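You operate a simulated robot arm through the tools that you are given. There is no shell and no other tool.

Carry out the task below with a simulated two-armed robot. There is one attempt and no reset: what you move stays moved.

TASK
Close the flask of yellow water with the red stopper and rock it at top speed till even.
Fine: stop the mixer once the streaks are gone; the flask stays on the plate. Set down upright: what you pick out.

It is judged by the outcome, as a careful person would: the job done as asked, and still so three seconds after it is handed in. It fails if anything else is knocked over, pushed out of place, dropped, spilled or broken. A push-on lid holds only when it is set on centred and level and pressed home; a screw cap is set on level and turned clockwise until tight.

THE ROBOT
Two 7-joint arms with two-finger parallel grippers on one trunk that stands fixed in place. Base frame: the origin is at the foot of the trunk, x ahead of it, y to its left, z up. Units: m, degrees, N and s.
The left shoulder is at [0.071, 0.156, 1.253], the right one opposite. Payload 3.91 kg a hand.
The TCP of each hand is the grasp point between the finger pads, 0.03 m short of the fingertips. In the tool frame z runs along the fingers and y along their closing line. Largest opening 0.11 m; finger width 0.02, thickness 0.01; the body of the gripper, 0.048 by 0.112 m, starts 0.055 m behind the TCP.
Orientation is that of the tool frame in the base frame, as [roll, pitch, yaw] about the fixed x, y, z axes, in that order (R = Rz(yaw) Ry(pitch) Rx(roll)). With the fingers straight down and closing along the base's y, the tool's x points along the base's -x, its y along +y and its z along -z.

THE INTERFACE
- The arms move only by the tool move_arm. It takes "left_plan", "right_plan" or both (then of equal length, played together; a hand with none holds still); each is a list of rows, each a list of 2 entries, a list of its own where there are three numbers: the shift along the tool's x, y, z in units of 40 mm (1.0 is 40 mm), then the turn, a rotation vector about the tool's x, y, z in units of 8 degrees (1.0 is 8 degrees). In form: [[[dx, dy, dz], [wx, wy, wz]], ...]. A call has 1 to 20 rows; each row shifts and turns the commanded pose from where the row before left it, along the tool's axes as they then stand. "left_claw" and "right_claw" are, for a hand that has rows, the opening, from 0 (shut) to 1 (fully open), set as the call begins (left out, the last holds). A call with a number of a shift or a turn outside -1 to 1 is refused whole. A row lasts 0.2 s, in which the tool goes at most 0.05 m and 8.6 degrees; a call with a longer step from one row to the next is refused whole, and so is a gripper value outside its range. Where a pose cannot be reached the arm comes as near as it can. A force on the tool above 40 N (or 10 N above the force at the start of the call, whichever is more), or a blocked arm, ends the call early, and 0.2 s more pass. The fingers move at their own pace (about 0.108 m/s each) and stop on an object; they squeeze with about 37 N. The grip force told is the motor's: it shows also when the fingers shut on nothing. Time passes only in rows, and 0.2 s behind the last, so rows that do not move let the fingers close. The reply holds the time, the measured pose of the TCP, the force on the tool along the base axes, the opening and the grip force, in the units named above and with some noise, with the torque about the TCP (base axes, N m) and any sound that the robot's microphone picked up, and new pictures: "show" is both (left out), scene, wrist or none (wrist: the cameras of the hands that moved).
- Cameras (640 x 400 px; columns grow to the right, rows downward): "scene" is now at [0.1323, -0.0414, 1.4975]; the picture's right is [-0.48, -0.88, 0.00], its down [-0.36, 0.20, -0.91] and it looks along [0.80, -0.44, -0.41] (base axes); focal length 360 px, centre (320, 200). "left" rides on the left gripper at [0.072, -0.017, -0.103] in its tool frame; the picture's right is [0.23, 0.97, 0.00], its down [-0.76, 0.18, -0.62] and it looks along [-0.61, 0.14, 0.78] (tool axes); focal length 222 px, centre (320, 200). "right" rides on the right gripper at [0.072, 0.017, -0.103] in its tool frame; the picture's right is [-0.23, 0.97, 0.00], its down [-0.76, -0.18, -0.62] and it looks along [-0.61, -0.14, 0.78] (tool axes); focal length 222 px, centre (320, 200). There is no depth. A picture from a camera that has moved, and an enlarged one, comes with that camera's place and axes in the base frame and with its lens.
- raise_lower(by): slides the trunk up (or, below 0, down) by that many m; the arms and the scene camera ride with it, the base frame stays. It gives what a move gives, with no picture.
- pan_tilt(pan, tilt): turns the head with the scene camera to pan (to the left, within 86 degrees either way) and tilt (down, from -29 to 69), counted from straight ahead of the robot. It gives what a move gives, and a new picture of the scene camera.
- close_up(camera, box): a new picture of the part [left, top, right, bottom] of that camera's present view, enlarged. No time passes.
- hand_in(): hands the job in; it is judged then, once.

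Nothing tells you positions but the pictures and the camera data. Unless the task says otherwise, let go and move clear before handing in.

The tools are called by a JSON object that holds its "method" and its "body". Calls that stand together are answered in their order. move_arm: Moves the arms, as the interface text tells. Its arguments: {"type":"object","properties":{"left_plan":{"type":"array","items":{"type":"array"}},"left_claw":{"type":"number"},"right_plan":{"type":"array","items":{"type":"array"}},"right_claw":{"type":"number"},"show":{"type":"string","enum":["both","scene","wrist","none"]}},"required":[]} The other tools are called the same way: raise_lower (by) slides the trunk up or down; pan_tilt (pan, tilt) turns the head that bears the scene camera; close_up (camera, box) takes an enlarged picture of a part of a camera's view; hand_in () hands the job in.

At the start:

```text
clock: 0.0
left_tool_pos: [0.8132, -0.0407, 1.2914]
left_orientation: [-179.9, 0.1, 179.9]
left_force: [0.6, -0.1, -0.3]
left_ft_torque: [0.03, -0.01, -0.03]
left_width: 0.1098
left_grasp_force: 0.0
right_tool_pos: [0.4918, -0.5194, 1.2931]
right_orientation: [179.9, -0.1, -180.0]
right_force: [-0.1, 0.6, 0.2]
right_ft_torque: [0.03, 0.0, -0.01]
right_width: 0.1103
right_grasp_force: 0.1
trunk travel left (down, up): [-0.698, 0.242]
head pan, tilt: [-28.6, 24.4]
```

scene: 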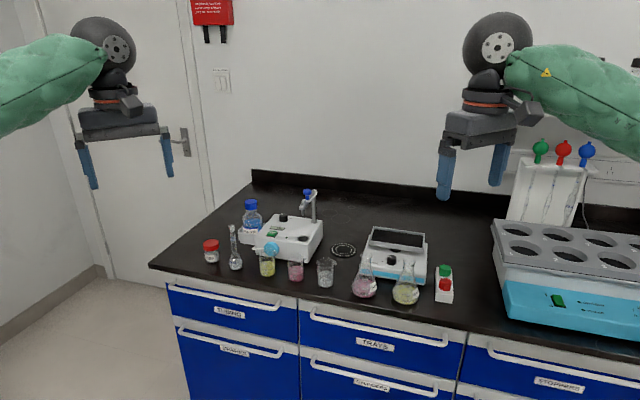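
right: 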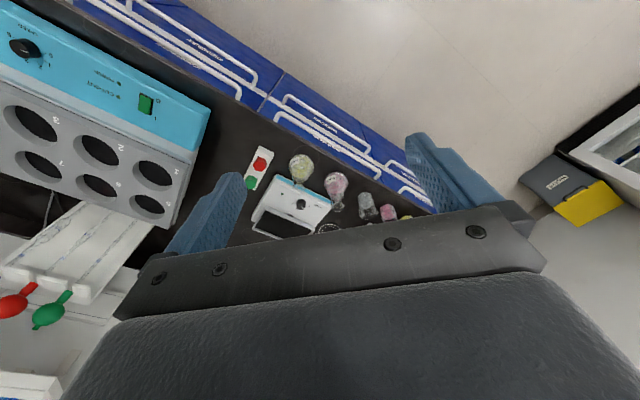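
left: 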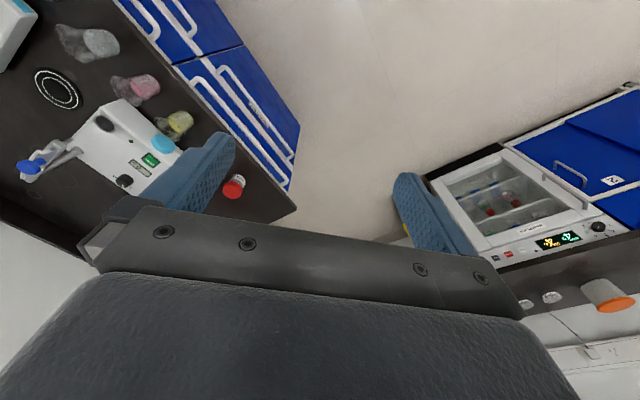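

I see a bench with a stirrer, a rocking mixer with a plate and two conical flasks (pink and yellow), and a small rack with red and green stoppers. I'll take closer looks before moving anything.

{"method": "close_up", "body": {"camera": "scene", "box": [330, 210, 470, 310]}}

{"method": "close_up", "body": {"camera": "scene", "box": [180, 170, 350, 290]}}

{"method": "close_up", "body": {"camera": "right", "box": [230, 130, 430, 250]}}

```text
4.00 times, centred on (400, 260) of scene
camera zoom: at [0.1323, -0.0414, 1.4975], right [-0.48, -0.88, 0.0], down [-0.36, 0.2, -0.91], along [0.8, -0.44, -0.41], focal length 1441 px, centre (0, -40)
```

zoom: 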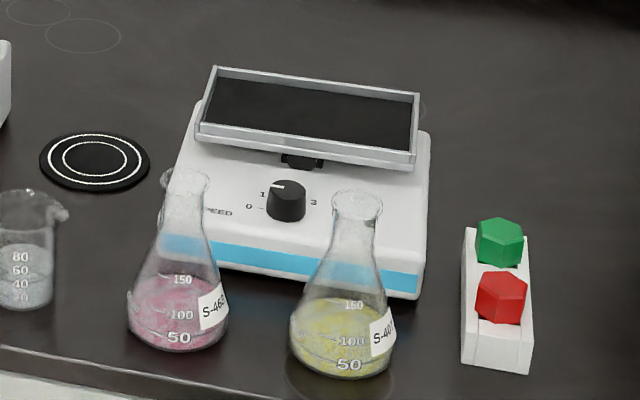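

```text
3.33 times, centred on (265, 230) of scene
camera zoom: at [0.1323, -0.0414, 1.4975], right [-0.48, -0.88, 0.0], down [-0.36, 0.2, -0.91], along [0.8, -0.44, -0.41], focal length 1201 px, centre (503, 100)
```

zoom: 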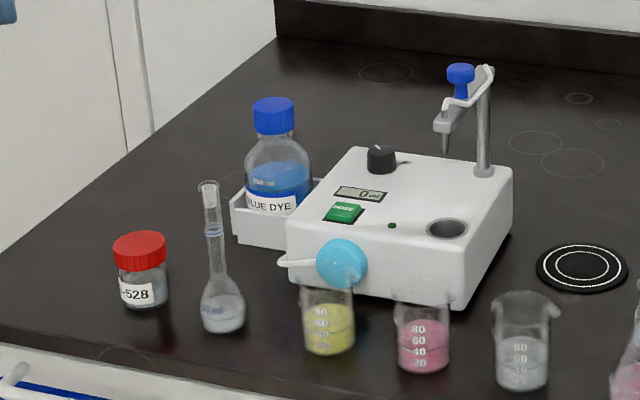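

```text
3.20 times, centred on (330, 190) of right
camera zoom: at [0.4188, -0.5045, 1.3961], right [0.23, 0.97, 0.0], down [0.76, -0.18, 0.62], along [0.61, -0.14, -0.78], focal length 711 px, centre (288, 232)
```

zoom: 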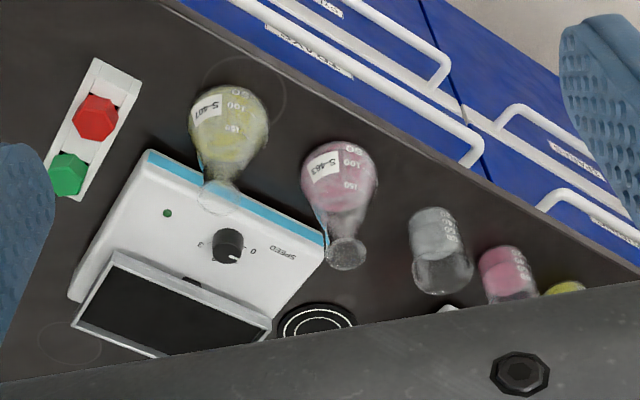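

The yellow flask is near (0.72,-0.64) and the rocker is behind it, near (0.87,-0.72). The rack with the red stopper is near (0.67,-0.72). I'll zoom in on the knob, the plate and the rack.

{"method": "pan_tilt", "body": {"pan": -42, "tilt": 32}}

{"method": "close_up", "body": {"camera": "right", "box": [245, 170, 345, 240]}}

```text
clock: 0.8
left_tool_pos: [0.8132, -0.04, 1.2898]
left_orientation: [180.0, 0.1, 179.9]
left_force: [-1.3, 0.4, 0.5]
left_ft_torque: [-0.02, 0.0, 0.0]
left_width: 0.1101
left_grasp_force: 0.0
right_tool_pos: [0.4929, -0.5203, 1.2941]
right_orientation: [-180.0, 0.0, -179.9]
right_force: [0.8, 0.5, -0.3]
right_ft_torque: [-0.03, 0.0, 0.02]
right_width: 0.1098
right_grasp_force: 0.1
trunk travel left (down, up): [-0.698, 0.242]
head pan, tilt: [-42.0, 32.0]
camera scene: at [0.1179, -0.0571, 1.4854], right [-0.67, -0.74, 0.0], down [-0.39, 0.35, -0.85], along [0.63, -0.57, -0.53], focal length 360 px, centre (320, 200)
```

scene: 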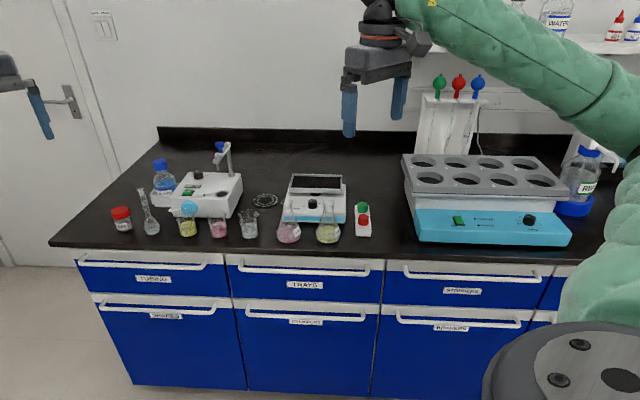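

```text
5.71 times, centred on (295, 205) of right
camera zoom: at [0.4188, -0.5044, 1.3962], right [0.23, 0.97, 0.0], down [0.76, -0.18, 0.62], along [0.61, -0.14, -0.78], focal length 1269 px, centre (463, 171)
```

zoom: 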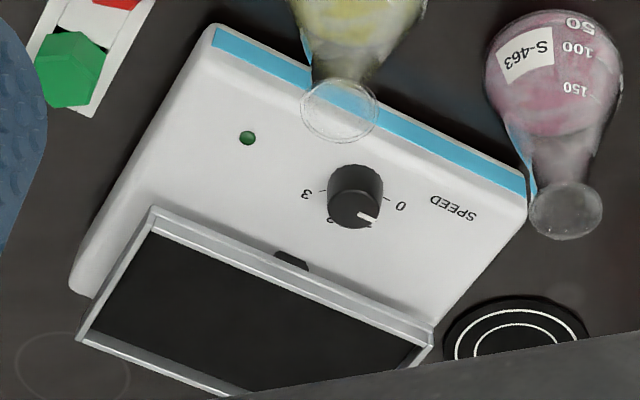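

{"method": "close_up", "body": {"camera": "scene", "box": [270, 160, 380, 250]}}

{"method": "close_up", "body": {"camera": "scene", "box": [300, 185, 332, 217]}}

{"method": "close_up", "body": {"camera": "scene", "box": [340, 195, 380, 245]}}

```text
4.44 times, centred on (325, 205) of scene
camera zoom: at [0.1179, -0.0571, 1.4854], right [-0.67, -0.74, 0.0], down [-0.39, 0.35, -0.85], along [0.63, -0.57, -0.53], focal length 1601 px, centre (298, 178)
```

zoom: 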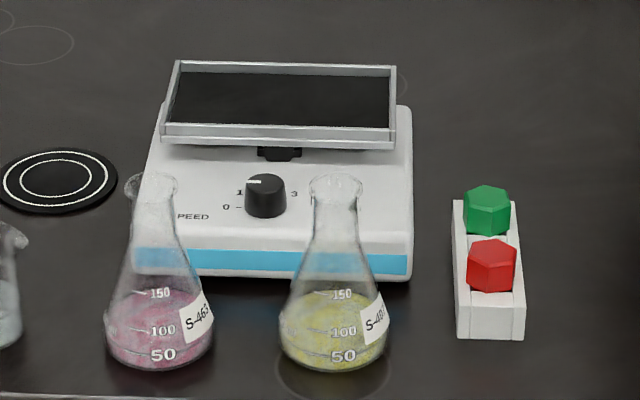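

```text
12.50 times, centred on (316, 201) of scene
camera zoom: at [0.1179, -0.0571, 1.4854], right [-0.67, -0.74, 0.0], down [-0.39, 0.35, -0.85], along [0.63, -0.57, -0.53], focal length 4502 px, centre (370, 188)
```

zoom: 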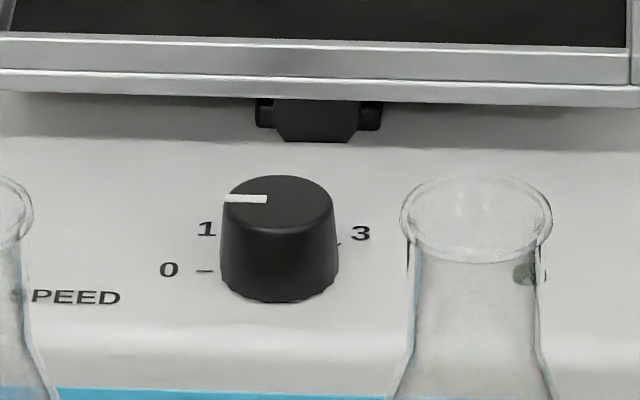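

```text
8.00 times, centred on (360, 220) of scene
camera zoom: at [0.1179, -0.0571, 1.4854], right [-0.67, -0.74, 0.0], down [-0.39, 0.35, -0.85], along [0.63, -0.57, -0.53], focal length 2881 px, centre (0, 40)
```

zoom: 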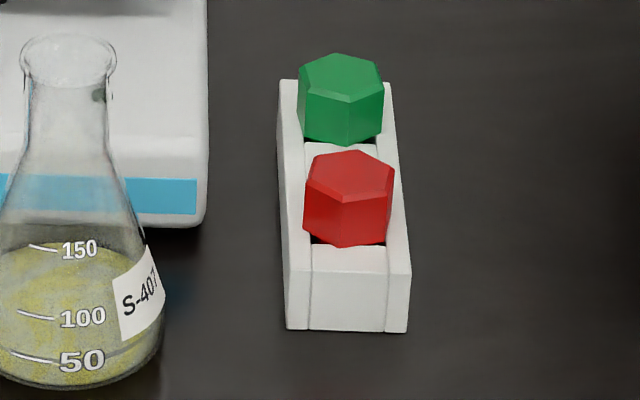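

The knob points at 0, at about (0.811,-0.651), with its top at z≈0.911. The bench is at z≈0.845, the yellow flask's rim at (0.716,-0.626,0.961), and the red stopper near (0.67,-0.72,0.88). I'll turn the right hand to line up with the bench and bring it over the rack, still high up, to measure more closely.

{"method": "move_arm", "body": {"right_plan": [[[0, 0, 0], [0, 0, 0.9375]], [[0, 0, 0], [0, 0, 0.9375]], [[0, 0, 0], [0, 0, 0.9375]], [[0, 0, 0], [0, 0, 0.9375]], [[0, 0, 0], [0, 0, 0.9375]], [[0, 0, 0], [0, 0, 0.9375]], [[-0.803, -0.056, 0.582], [0, 0, 0]], [[-0.803, -0.056, 0.582], [0, 0, 0]], [[-0.803, -0.056, 0.582], [0, 0, 0]], [[-0.803, -0.056, 0.582], [0, 0, 0]], [[-0.803, -0.056, 0.582], [0, 0, 0]], [[-0.803, -0.056, 0.582], [0, 0, 0]], [[-0.803, -0.056, 0.582], [0, 0, 0]]], "right_claw": 1}}

```text
clock: 3.6
left_tool_pos: [0.8153, -0.0414, 1.2892]
left_orientation: [179.8, 0.0, 180.0]
left_force: [0.6, 0.0, 0.8]
left_ft_torque: [-0.01, 0.02, -0.01]
left_width: 0.1099
left_grasp_force: 0.2
right_tool_pos: [0.6432, -0.6914, 1.13]
right_orientation: [-179.9, 0.0, 135.0]
right_force: [0.4, 0.4, -0.4]
right_ft_torque: [0.0, 0.03, 0.0]
right_width: 0.11
right_grasp_force: 0.0
trunk travel left (down, up): [-0.698, 0.242]
head pan, tilt: [-42.0, 32.0]
camera scene: at [0.1194, -0.0581, 1.4852], right [-0.67, -0.74, 0.0], down [-0.4, 0.36, -0.85], along [0.63, -0.57, -0.53], focal length 360 px, centre (320, 200)
camera right: at [0.6029, -0.6296, 1.2331], right [0.85, 0.53, 0.0], down [0.41, -0.67, 0.62], along [0.33, -0.53, -0.78], focal length 222 px, centre (320, 200)
```

scene: 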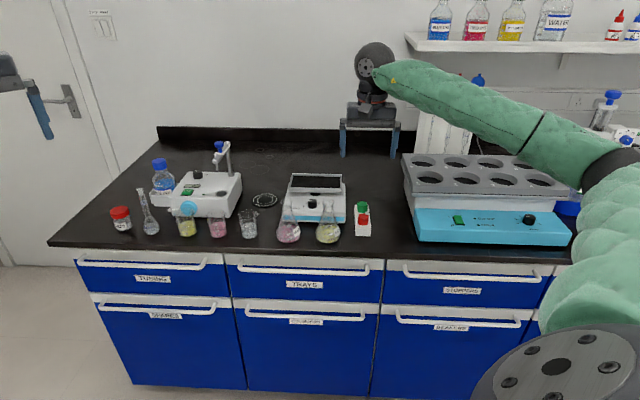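
right: 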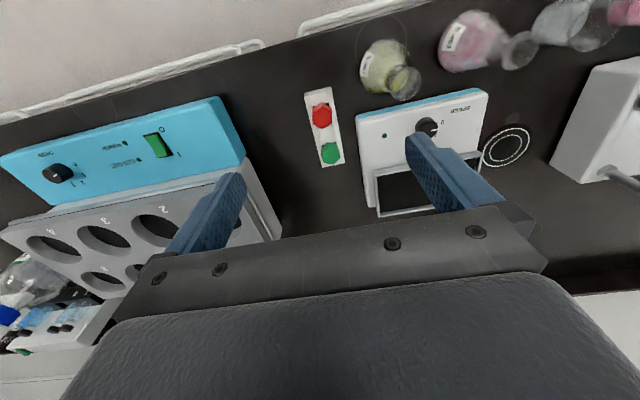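

The hand is well above the rack. I'll take close-ups from the wrist camera to place the stopper and read the angles.

{"method": "close_up", "body": {"camera": "right", "box": [290, 80, 360, 180]}}

{"method": "close_up", "body": {"camera": "right", "box": [340, 20, 500, 220]}}

{"method": "close_up", "body": {"camera": "scene", "box": [350, 195, 380, 240]}}

```text
4.00 times, centred on (325, 130) of right
camera zoom: at [0.6029, -0.6296, 1.2331], right [0.85, 0.53, 0.0], down [0.41, -0.67, 0.62], along [0.33, -0.53, -0.78], focal length 888 px, centre (300, 480)
```

zoom: 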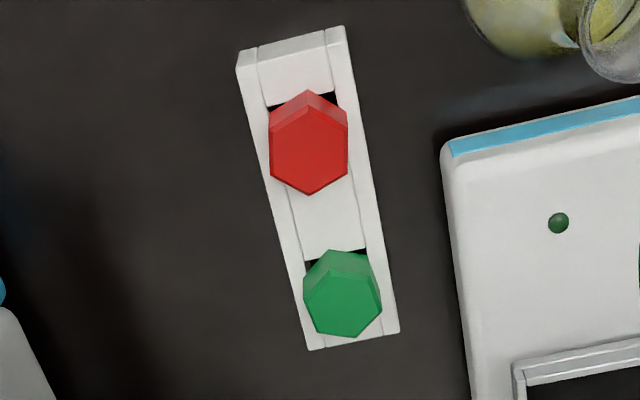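

```text
2.00 times, centred on (420, 120) of right
camera zoom: at [0.6029, -0.6296, 1.2331], right [0.85, 0.53, 0.0], down [0.41, -0.67, 0.62], along [0.33, -0.53, -0.78], focal length 444 px, centre (120, 360)
```

zoom: 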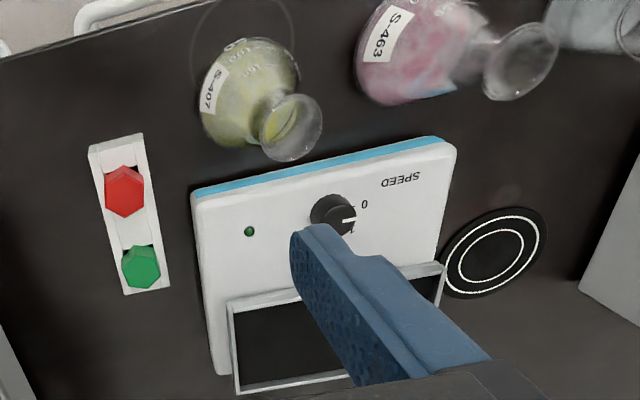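

```text
8.89 times, centred on (365, 218) of scene
camera zoom: at [0.1194, -0.0581, 1.4852], right [-0.67, -0.74, 0.0], down [-0.4, 0.36, -0.85], along [0.63, -0.57, -0.53], focal length 3202 px, centre (-80, 44)
```

zoom: 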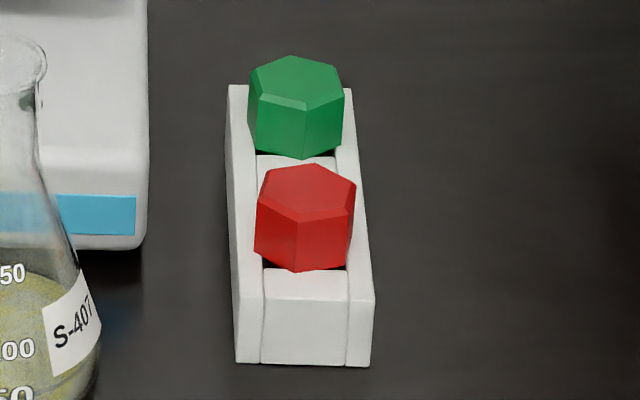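

The red stopper's top is at about (0.666,-0.720,0.899), about 29 mm across flats, with its flats facing along 31.6°. I'll turn the hand to match and come down to just above it.

{"method": "move_arm", "body": {"right_plan": [[[0, 0, 0], [0, 0, 0.8375]], [[0, 0, 0], [0, 0, 0.8375]], [[-0.229, 0.025, 0.875], [0, 0, 0]], [[-0.229, 0.025, 0.875], [0, 0, 0]], [[-0.229, 0.025, 0.875], [0, 0, 0]], [[-0.229, 0.025, 0.875], [0, 0, 0]], [[0, 0, 0], [0, 0, 0]]], "right_claw": 0.6}}

{"method": "close_up", "body": {"camera": "right", "box": [230, 60, 430, 220]}}

{"method": "close_up", "body": {"camera": "scene", "box": [340, 180, 390, 240]}}

```text
clock: 5.2
left_tool_pos: [0.8135, -0.0387, 1.2906]
left_orientation: [-180.0, 0.1, 180.0]
left_force: [-0.2, 0.9, 0.5]
left_ft_torque: [0.0, -0.01, -0.03]
left_width: 0.1098
left_grasp_force: 0.1
right_tool_pos: [0.6631, -0.7205, 0.9894]
right_orientation: [180.0, 0.0, 121.6]
right_force: [0.2, 0.1, -0.2]
right_ft_torque: [-0.06, -0.01, -0.03]
right_width: 0.0658
right_grasp_force: 0.2
trunk travel left (down, up): [-0.698, 0.242]
head pan, tilt: [-42.0, 32.0]
camera scene: at [0.1174, -0.0567, 1.4855], right [-0.67, -0.74, 0.0], down [-0.39, 0.35, -0.85], along [0.63, -0.57, -0.53], focal length 360 px, centre (320, 200)
camera right: at [0.6385, -0.6504, 1.093], right [0.95, 0.32, 0.0], down [0.25, -0.74, 0.62], along [0.2, -0.59, -0.78], focal length 222 px, centre (320, 200)
```

scene: 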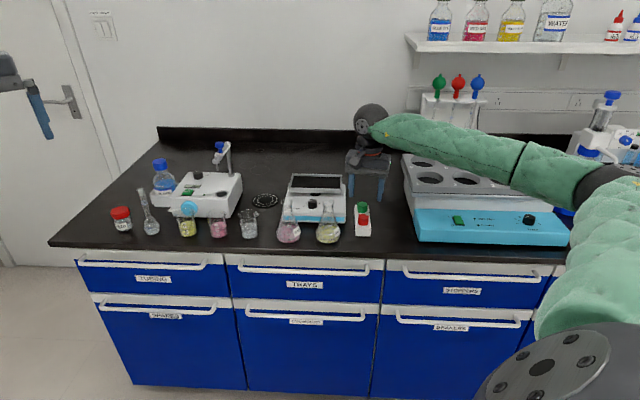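
right: 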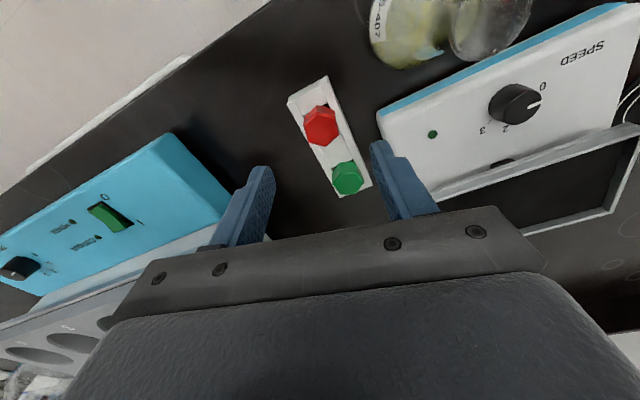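

```text
2.50 times, centred on (330, 140) of right
camera zoom: at [0.6385, -0.6504, 1.093], right [0.95, 0.32, 0.0], down [0.25, -0.74, 0.62], along [0.2, -0.59, -0.78], focal length 555 px, centre (295, 350)
```

zoom: 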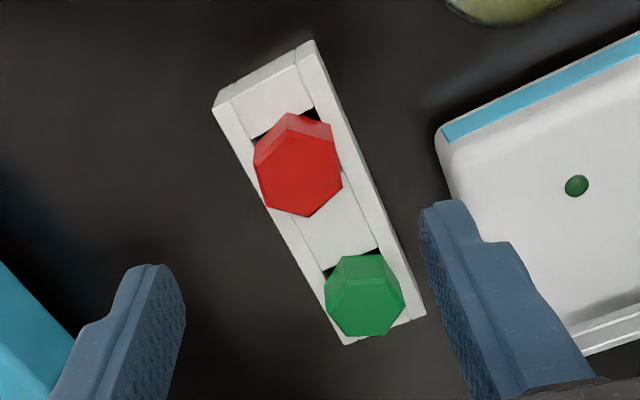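

```text
6.67 times, centred on (365, 210) of scene
camera zoom: at [0.1174, -0.0567, 1.4855], right [-0.67, -0.74, 0.0], down [-0.39, 0.35, -0.85], along [0.63, -0.57, -0.53], focal length 2401 px, centre (20, 133)
```

zoom: 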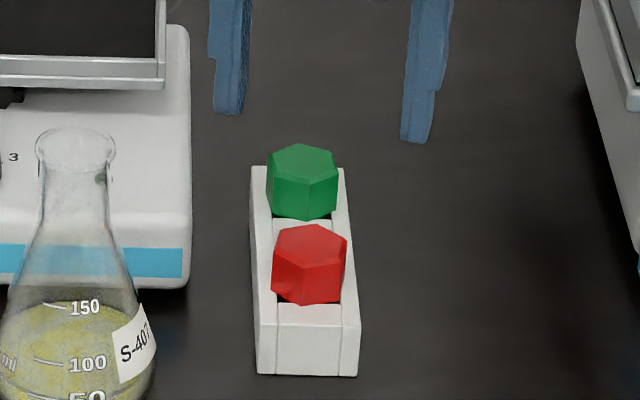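

The wrist and scene views agree that the stopper is at (0.664,-0.717), aligned with the fingers. I'll lower onto it, with the fingertips staying above the rack rim.

{"method": "move_arm", "body": {"right_plan": [[[0.016, 0.022, 0.678], [0, 0, 0]], [[0.016, 0.022, 0.678], [0, 0, 0]], [[0.016, 0.022, 0.678], [0, 0, 0]], [[0, 0, 0], [0, 0, 0]]]}}

{"method": "close_up", "body": {"camera": "right", "box": [230, 60, 430, 220]}}

{"method": "close_up", "body": {"camera": "scene", "box": [340, 180, 390, 240]}}

```text
clock: 6.2
left_tool_pos: [0.8135, -0.0417, 1.2913]
left_orientation: [180.0, -0.1, 180.0]
left_force: [0.0, 0.1, 0.1]
left_ft_torque: [0.0, -0.01, 0.0]
left_width: 0.1101
left_grasp_force: 0.1
right_tool_pos: [0.6663, -0.7157, 0.9097]
right_orientation: [-180.0, -0.1, 121.7]
right_force: [-0.4, 0.0, -0.3]
right_ft_torque: [0.01, -0.01, 0.04]
right_width: 0.0659
right_grasp_force: 0.0
trunk travel left (down, up): [-0.698, 0.242]
head pan, tilt: [-42.0, 32.0]
camera scene: at [0.1175, -0.0569, 1.4855], right [-0.67, -0.74, 0.0], down [-0.39, 0.35, -0.85], along [0.63, -0.57, -0.53], focal length 360 px, centre (320, 200)
camera right: at [0.6414, -0.6464, 1.0121], right [0.95, 0.32, 0.0], down [0.25, -0.74, 0.62], along [0.2, -0.59, -0.78], focal length 222 px, centre (320, 200)
```

scene: 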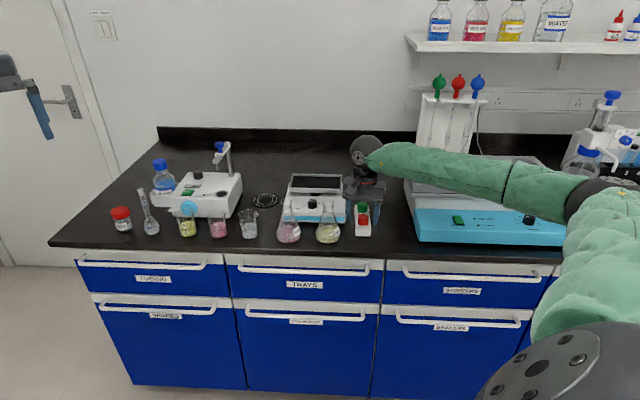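
right: 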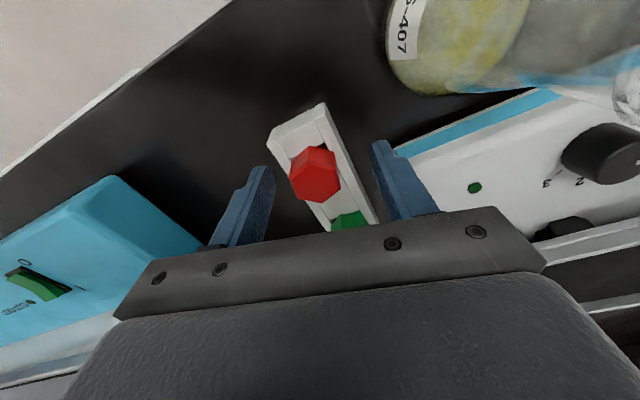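

```text
2.50 times, centred on (330, 140) of right
camera zoom: at [0.6414, -0.6464, 1.0121], right [0.95, 0.32, 0.0], down [0.25, -0.74, 0.62], along [0.2, -0.59, -0.78], focal length 555 px, centre (295, 350)
```

zoom: 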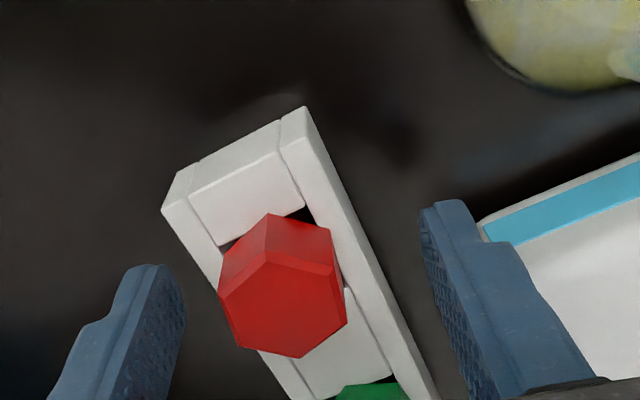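

```text
6.67 times, centred on (365, 210) of scene
camera zoom: at [0.1175, -0.0569, 1.4855], right [-0.67, -0.74, 0.0], down [-0.39, 0.35, -0.85], along [0.63, -0.57, -0.53], focal length 2401 px, centre (20, 133)
```

zoom: 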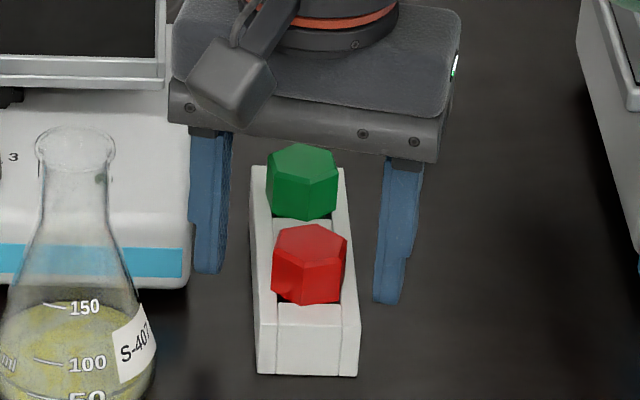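

The gripper sits about 4 mm off in +y and about 2.5 mm in x relative to the stopper. I'll correct that and then close.

{"method": "move_arm", "body": {"right_plan": [[[-0.06, -0.105, 0], [0, 0, 0]], [[0, 0, 0], [0, 0, 0]]], "show": "wrist"}}

{"method": "close_up", "body": {"camera": "right", "box": [230, 60, 430, 220]}}

{"method": "close_up", "body": {"camera": "scene", "box": [340, 180, 390, 240]}}

```text
clock: 6.8
left_tool_pos: [0.8136, -0.0401, 1.2895]
left_orientation: [-180.0, 0.0, -180.0]
left_force: [-0.5, -0.1, 0.6]
left_ft_torque: [0.03, 0.0, 0.0]
left_width: 0.1101
left_grasp_force: 0.0
right_tool_pos: [0.6631, -0.7221, 0.9087]
right_orientation: [180.0, 0.0, 121.6]
right_force: [0.4, 0.0, 0.2]
right_ft_torque: [0.01, 0.0, -0.01]
right_width: 0.066
right_grasp_force: 0.0
trunk travel left (down, up): [-0.698, 0.242]
head pan, tilt: [-42.0, 32.0]
camera right: at [0.6385, -0.6508, 1.0112], right [0.95, 0.32, 0.0], down [0.25, -0.74, 0.62], along [0.2, -0.59, -0.78], focal length 222 px, centre (320, 200)
```

right: 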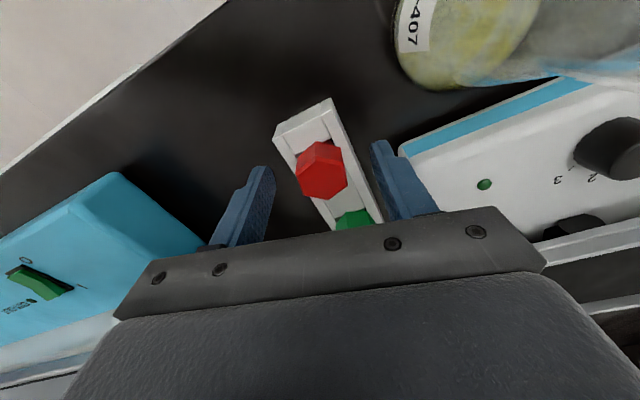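

```text
2.50 times, centred on (330, 140) of right
camera zoom: at [0.6385, -0.6508, 1.0112], right [0.95, 0.32, 0.0], down [0.25, -0.74, 0.62], along [0.2, -0.59, -0.78], focal length 555 px, centre (295, 350)
```

zoom: 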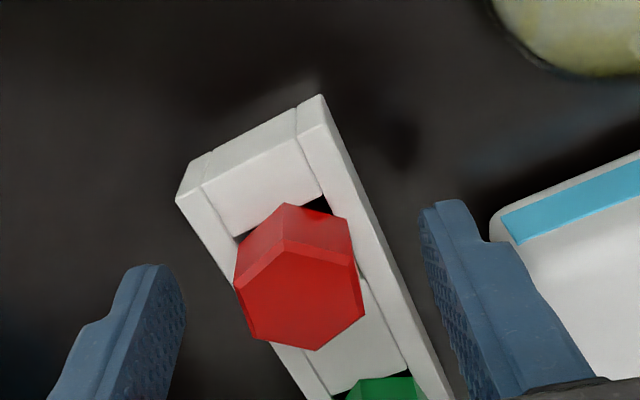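

```text
6.67 times, centred on (365, 210) of scene
camera zoom: at [0.118, -0.0569, 1.4854], right [-0.67, -0.74, 0.0], down [-0.39, 0.35, -0.85], along [0.63, -0.57, -0.53], focal length 2401 px, centre (20, 133)
```

zoom: 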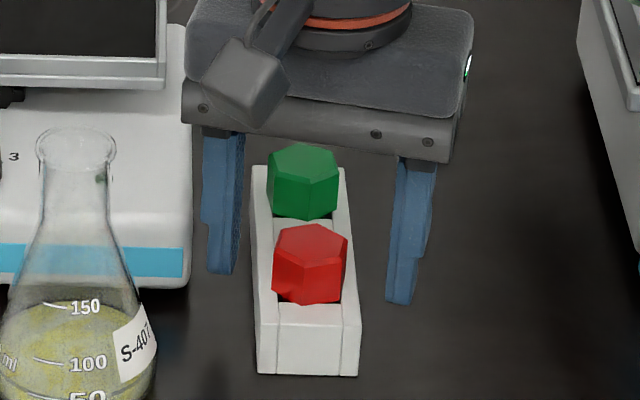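

Now centred. Closing on the red stopper.

{"method": "move_arm", "body": {"right_plan": [[[0, 0, 0], [0, 0, 0]], [[0, 0, 0], [0, 0, 0]], [[0, 0, 0], [0, 0, 0]], [[0, 0, 0], [0, 0, 0]]], "right_claw": 0}}

{"method": "close_up", "body": {"camera": "scene", "box": [340, 180, 390, 240]}}

```text
clock: 7.8
left_tool_pos: [0.8123, -0.0419, 1.2899]
left_orientation: [180.0, 0.0, -180.0]
left_force: [-0.3, -0.3, 0.9]
left_ft_torque: [0.0, 0.02, 0.01]
left_width: 0.1099
left_grasp_force: 0.0
right_tool_pos: [0.6634, -0.7201, 0.9086]
right_orientation: [-180.0, 0.0, 121.6]
right_force: [-0.3, -0.3, 0.2]
right_ft_torque: [0.0, 0.0, 0.0]
right_width: 0.0265
right_grasp_force: 37.3
trunk travel left (down, up): [-0.698, 0.242]
head pan, tilt: [-42.0, 32.0]
camera scene: at [0.1179, -0.0571, 1.4854], right [-0.67, -0.74, 0.0], down [-0.39, 0.35, -0.85], along [0.63, -0.57, -0.53], focal length 360 px, centre (320, 200)
camera right: at [0.6385, -0.6509, 1.0113], right [0.95, 0.32, 0.0], down [0.25, -0.74, 0.62], along [0.2, -0.59, -0.78], focal length 222 px, centre (320, 200)
```

scene: 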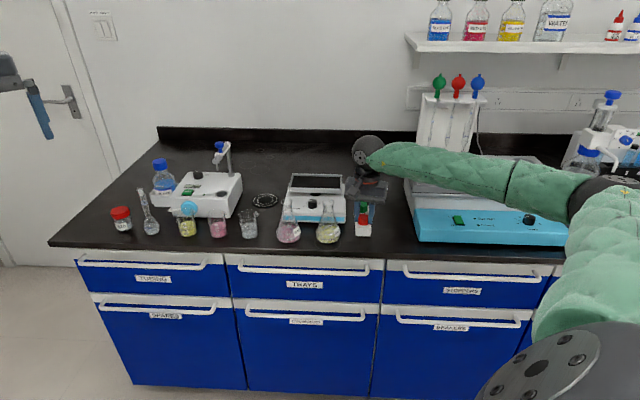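
right: 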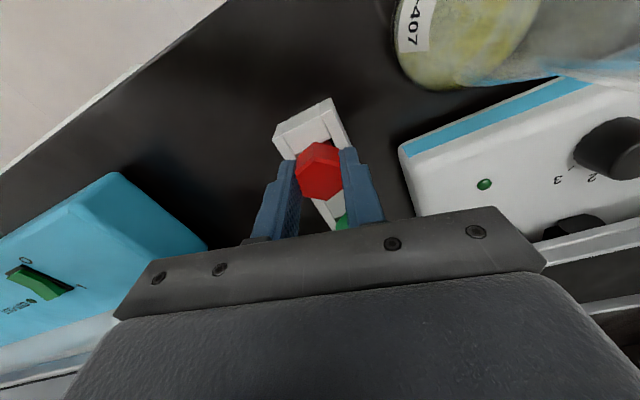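

```text
6.67 times, centred on (365, 210) of scene
camera zoom: at [0.1179, -0.0571, 1.4854], right [-0.67, -0.74, 0.0], down [-0.39, 0.35, -0.85], along [0.63, -0.57, -0.53], focal length 2401 px, centre (20, 133)
```

zoom: 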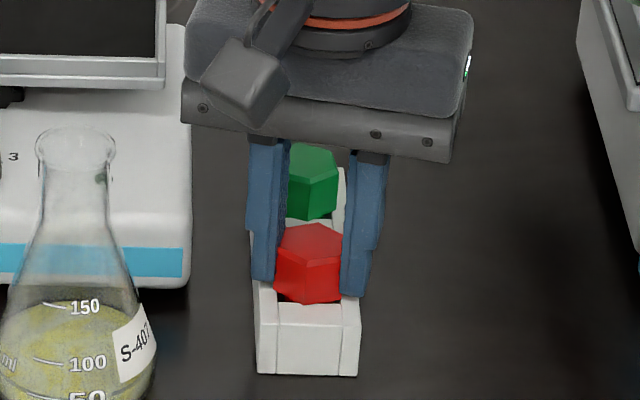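

Gripped at 26.5 mm. Lifting straight up.

{"method": "move_arm", "body": {"right_plan": [[[0, 0, -0.4], [0, 0, 0]], [[0, 0, -0.8], [0, 0, 0]], [[0, 0, -0.9], [0, 0, 0]], [[0, 0, -0.9], [0, 0, 0]], [[0, 0, -0.9], [0, 0, 0]], [[0, 0, 0], [0, 0, 0]]]}}

{"method": "close_up", "body": {"camera": "scene", "box": [310, 150, 400, 240]}}

{"method": "close_up", "body": {"camera": "right", "box": [230, 60, 430, 220]}}

```text
clock: 9.2
left_tool_pos: [0.8142, -0.0418, 1.2904]
left_orientation: [-180.0, -0.1, -179.9]
left_force: [0.0, 0.6, -0.1]
left_ft_torque: [-0.01, -0.02, 0.0]
left_width: 0.1099
left_grasp_force: 0.0
right_tool_pos: [0.6619, -0.7233, 1.0645]
right_orientation: [-180.0, 0.0, 121.5]
right_force: [0.1, 0.0, -0.9]
right_ft_torque: [-0.01, -0.01, -0.02]
right_width: 0.0266
right_grasp_force: 36.5
trunk travel left (down, up): [-0.698, 0.242]
head pan, tilt: [-42.0, 32.0]
camera scene: at [0.1182, -0.0576, 1.4853], right [-0.67, -0.74, 0.0], down [-0.39, 0.36, -0.85], along [0.63, -0.57, -0.53], focal length 360 px, centre (320, 200)
camera right: at [0.6371, -0.6531, 1.1667], right [0.95, 0.32, 0.0], down [0.25, -0.74, 0.62], along [0.2, -0.59, -0.78], focal length 222 px, centre (320, 200)
```

scene: 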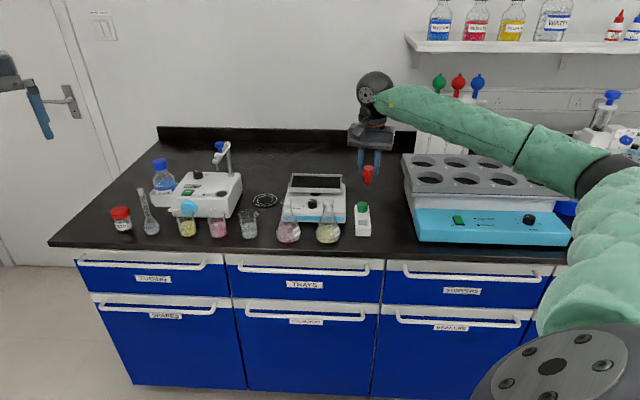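
right: 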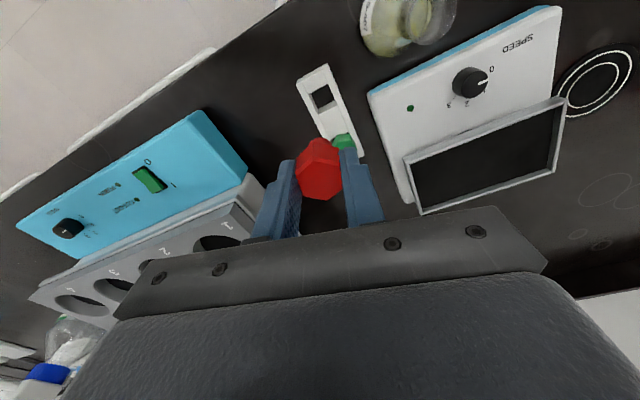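

```text
4.44 times, centred on (355, 195) of scene
camera zoom: at [0.1182, -0.0576, 1.4853], right [-0.67, -0.74, 0.0], down [-0.39, 0.36, -0.85], along [0.63, -0.57, -0.53], focal length 1601 px, centre (164, 222)
```

zoom: 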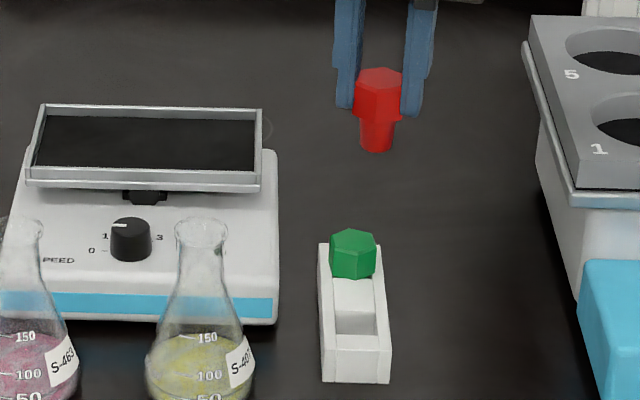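

```text
2.50 times, centred on (330, 140) of right
camera zoom: at [0.6371, -0.6531, 1.1667], right [0.95, 0.32, 0.0], down [0.25, -0.74, 0.62], along [0.2, -0.59, -0.78], focal length 555 px, centre (295, 350)
```

zoom: 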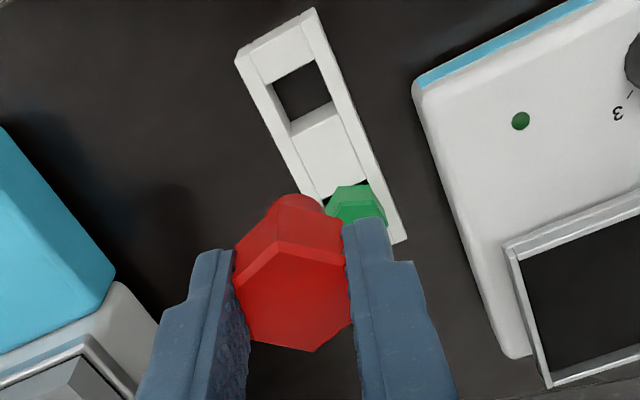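

The stopper came out cleanly: hex head with an ~18 mm plug, hanging upright. Next I'll carry it over the yellow flask at this height and check the alignment.

{"method": "move_arm", "body": {"right_plan": [[[0.445, 0.788, 0], [0, 0, 0]], [[0.445, 0.788, 0], [0, 0, 0]], [[0.445, 0.788, 0], [0, 0, 0]], [[0, 0, 0.25], [0, 0, 0]], [[0, 0, 0], [0, 0, 0]]]}}

{"method": "close_up", "body": {"camera": "scene", "box": [290, 170, 370, 250]}}

{"method": "close_up", "body": {"camera": "right", "box": [230, 60, 430, 220]}}

{"method": "close_up", "body": {"camera": "left", "box": [0, 0, 320, 200]}}

```text
clock: 10.4
left_tool_pos: [0.8132, -0.04, 1.2907]
left_orientation: [-180.0, 0.0, -180.0]
left_force: [-0.4, 0.5, 0.9]
left_ft_torque: [-0.01, -0.01, 0.0]
left_width: 0.11
left_grasp_force: 0.1
right_tool_pos: [0.7146, -0.6266, 1.0544]
right_orientation: [179.9, 0.0, 121.6]
right_force: [-0.3, -0.8, -0.6]
right_ft_torque: [0.01, -0.01, 0.01]
right_width: 0.0264
right_grasp_force: 37.3
trunk travel left (down, up): [-0.698, 0.242]
head pan, tilt: [-42.0, 32.0]
camera scene: at [0.1181, -0.0568, 1.4854], right [-0.67, -0.74, 0.0], down [-0.39, 0.35, -0.85], along [0.63, -0.57, -0.53], focal length 360 px, centre (320, 200)
camera right: at [0.6898, -0.5567, 1.1581], right [0.95, 0.32, 0.0], down [0.25, -0.74, 0.62], along [0.2, -0.59, -0.78], focal length 222 px, centre (320, 200)
```

scene: 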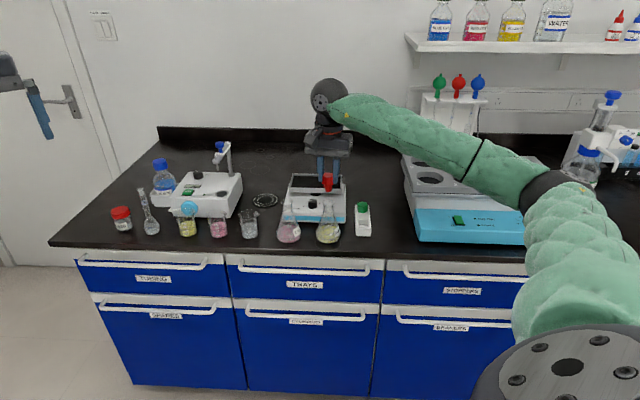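
right: 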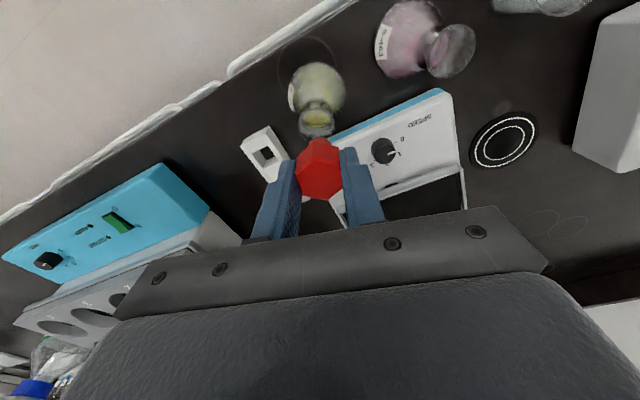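

```text
5.00 times, centred on (330, 210) of scene
camera zoom: at [0.1181, -0.0568, 1.4854], right [-0.67, -0.74, 0.0], down [-0.39, 0.35, -0.85], along [0.63, -0.57, -0.53], focal length 1801 px, centre (270, 150)
```

zoom: 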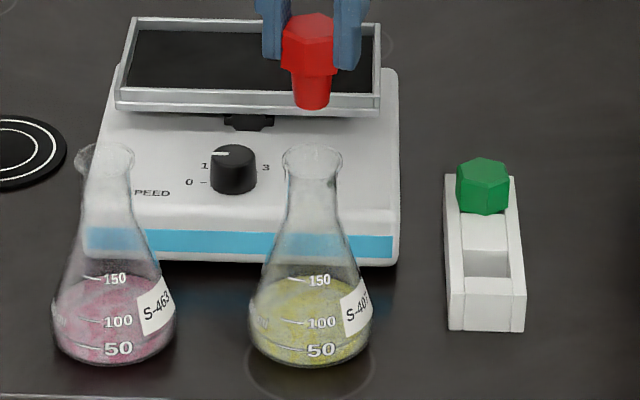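

```text
2.50 times, centred on (330, 140) of right
camera zoom: at [0.6898, -0.5567, 1.1581], right [0.95, 0.32, 0.0], down [0.25, -0.74, 0.62], along [0.2, -0.59, -0.78], focal length 555 px, centre (295, 350)
```

zoom: 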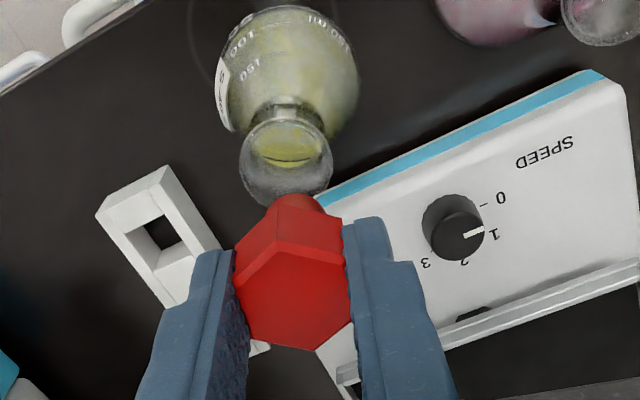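

```text
2.00 times, centred on (160, 100) of left
camera zoom: at [0.7408, -0.0573, 1.3937], right [-0.23, 0.97, 0.0], down [0.76, 0.18, 0.62], along [0.61, 0.14, -0.78], focal length 444 px, centre (640, 400)
```

zoom: 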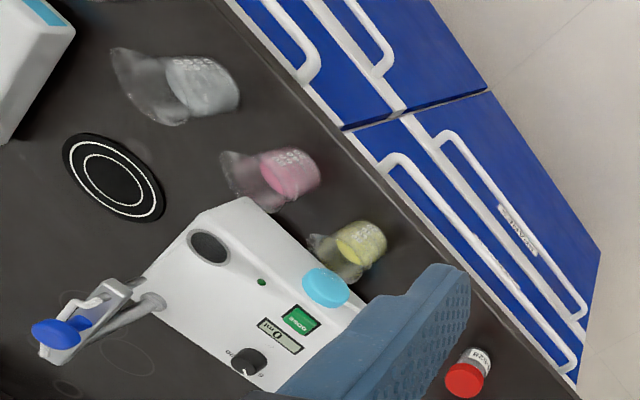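

The stopper is about 4 mm too far back relative to the mouth. I'll correct that, come down to about 15 mm above the rim and check again.

{"method": "move_arm", "body": {"right_plan": [[[0.1, -0.06, 0.3], [0, 0, 0]], [[0, 0, 0.3], [0, 0, 0]], [[0, 0, 0], [0, 0, 0]]]}}

{"method": "close_up", "body": {"camera": "scene", "box": [305, 185, 345, 225]}}

{"method": "close_up", "body": {"camera": "right", "box": [260, 90, 380, 190]}}

```text
clock: 11.2
left_tool_pos: [0.8129, -0.0412, 1.2899]
left_orientation: [-180.0, 0.0, -180.0]
left_force: [-0.4, 0.2, 0.1]
left_ft_torque: [-0.03, -0.02, -0.01]
left_width: 0.11
left_grasp_force: 0.1
right_tool_pos: [0.7091, -0.6239, 1.0302]
right_orientation: [-179.9, 0.1, 121.6]
right_force: [-0.2, -0.6, 0.1]
right_ft_torque: [-0.02, 0.0, 0.04]
right_width: 0.0267
right_grasp_force: 37.2
trunk travel left (down, up): [-0.698, 0.242]
head pan, tilt: [-42.0, 32.0]
camera scene: at [0.1177, -0.0571, 1.4854], right [-0.67, -0.74, 0.0], down [-0.39, 0.35, -0.85], along [0.63, -0.57, -0.53], focal length 360 px, centre (320, 200)
camera right: at [0.6851, -0.5545, 1.1332], right [0.95, 0.32, 0.0], down [0.25, -0.74, 0.62], along [0.2, -0.59, -0.78], focal length 222 px, centre (320, 200)
```

scene: 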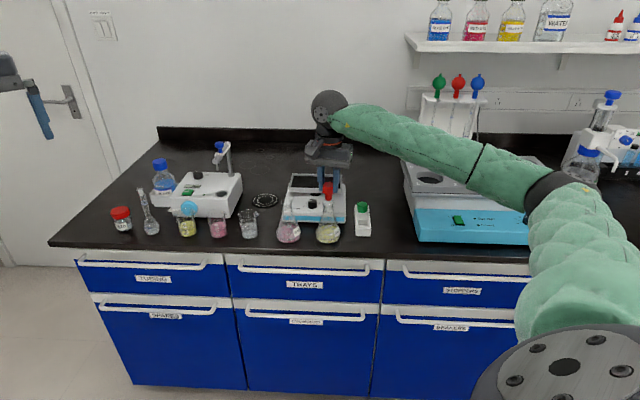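
right: 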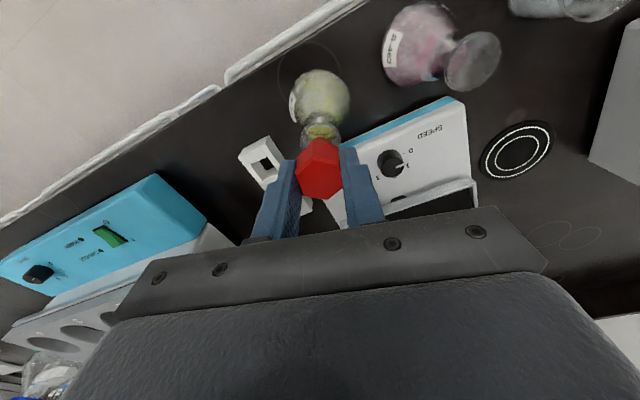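

```text
10.00 times, centred on (325, 205) of scene
camera zoom: at [0.1177, -0.0571, 1.4854], right [-0.67, -0.74, 0.0], down [-0.39, 0.35, -0.85], along [0.63, -0.57, -0.53], focal length 3602 px, centre (270, 150)
```

zoom: 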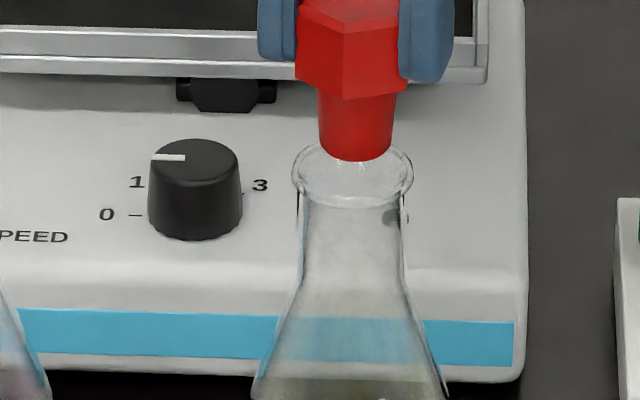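

```text
4.00 times, centred on (320, 140) of right
camera zoom: at [0.6851, -0.5545, 1.1332], right [0.95, 0.32, 0.0], down [0.25, -0.74, 0.62], along [0.2, -0.59, -0.78], focal length 888 px, centre (320, 440)
```

zoom: 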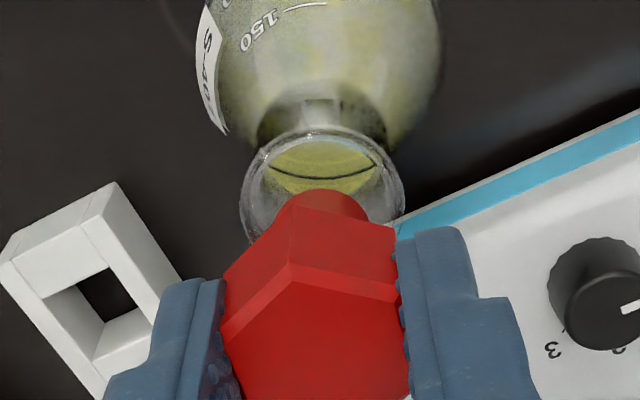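

Alignment now looks good to within about 1 mm. I'll lower slowly until the plug just enters the mouth and look again.

{"method": "move_arm", "body": {"right_plan": [[[0, 0, 0.15], [0, 0, 0]], [[0, 0, 0.15], [0, 0, 0]], [[0, 0, 0], [0, 0, 0]]]}}

{"method": "close_up", "body": {"camera": "scene", "box": [305, 185, 345, 225]}}

{"method": "close_up", "body": {"camera": "right", "box": [260, 90, 380, 190]}}

```text
clock: 12.0
left_tool_pos: [0.8146, -0.0406, 1.2894]
left_orientation: [-179.9, 0.0, 180.0]
left_force: [1.3, 0.2, 0.4]
left_ft_torque: [0.03, -0.03, -0.01]
left_width: 0.1099
left_grasp_force: 0.0
right_tool_pos: [0.7099, -0.6236, 1.0183]
right_orientation: [179.9, 0.0, 121.6]
right_force: [0.0, 0.3, -1.1]
right_ft_torque: [0.01, -0.01, 0.01]
right_width: 0.0267
right_grasp_force: 37.1
trunk travel left (down, up): [-0.698, 0.242]
head pan, tilt: [-42.0, 32.0]
camera scene: at [0.118, -0.0571, 1.4854], right [-0.67, -0.74, 0.0], down [-0.39, 0.35, -0.85], along [0.63, -0.57, -0.53], focal length 360 px, centre (320, 200)
camera right: at [0.6853, -0.5543, 1.1212], right [0.95, 0.32, 0.0], down [0.25, -0.74, 0.62], along [0.2, -0.59, -0.78], focal length 222 px, centre (320, 200)
```

scene: 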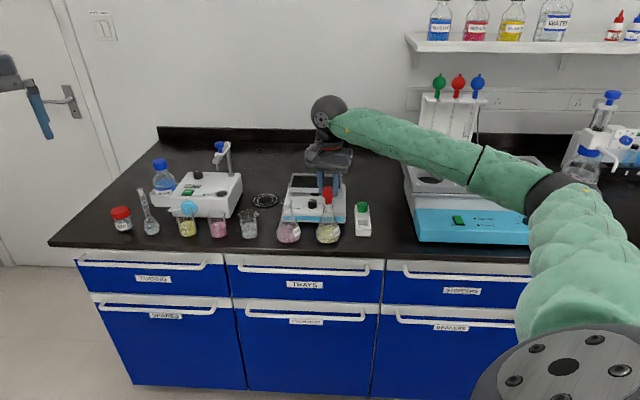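
right: 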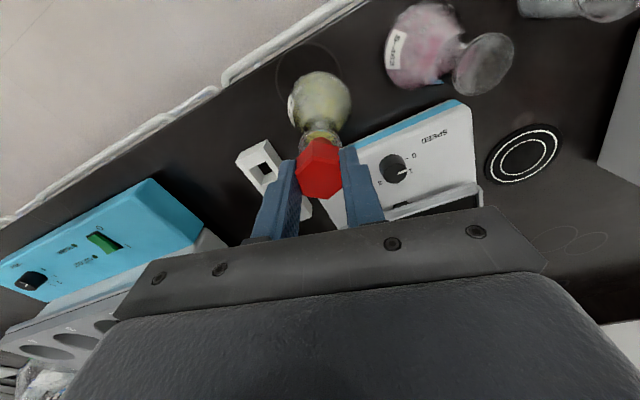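

```text
10.00 times, centred on (325, 205) of scene
camera zoom: at [0.118, -0.0571, 1.4854], right [-0.67, -0.74, 0.0], down [-0.39, 0.35, -0.85], along [0.63, -0.57, -0.53], focal length 3602 px, centre (270, 150)
```

zoom: 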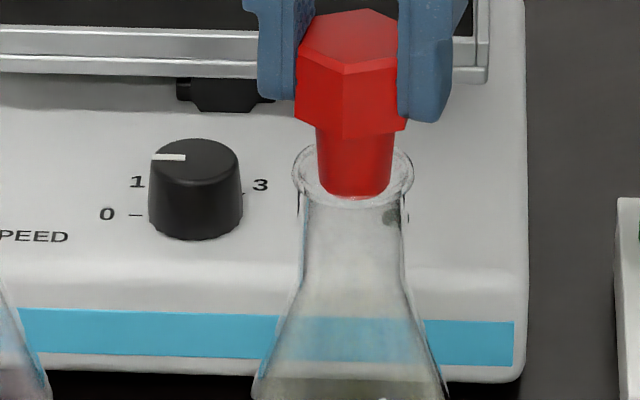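

```text
4.00 times, centred on (320, 140) of right
camera zoom: at [0.6853, -0.5543, 1.1212], right [0.95, 0.32, 0.0], down [0.25, -0.74, 0.62], along [0.2, -0.59, -0.78], focal length 888 px, centre (320, 440)
```

zoom: 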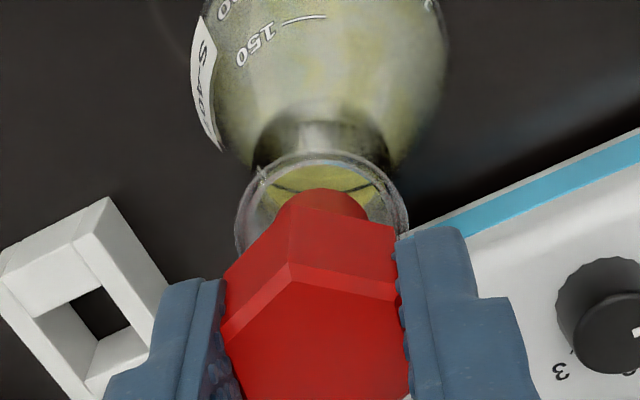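

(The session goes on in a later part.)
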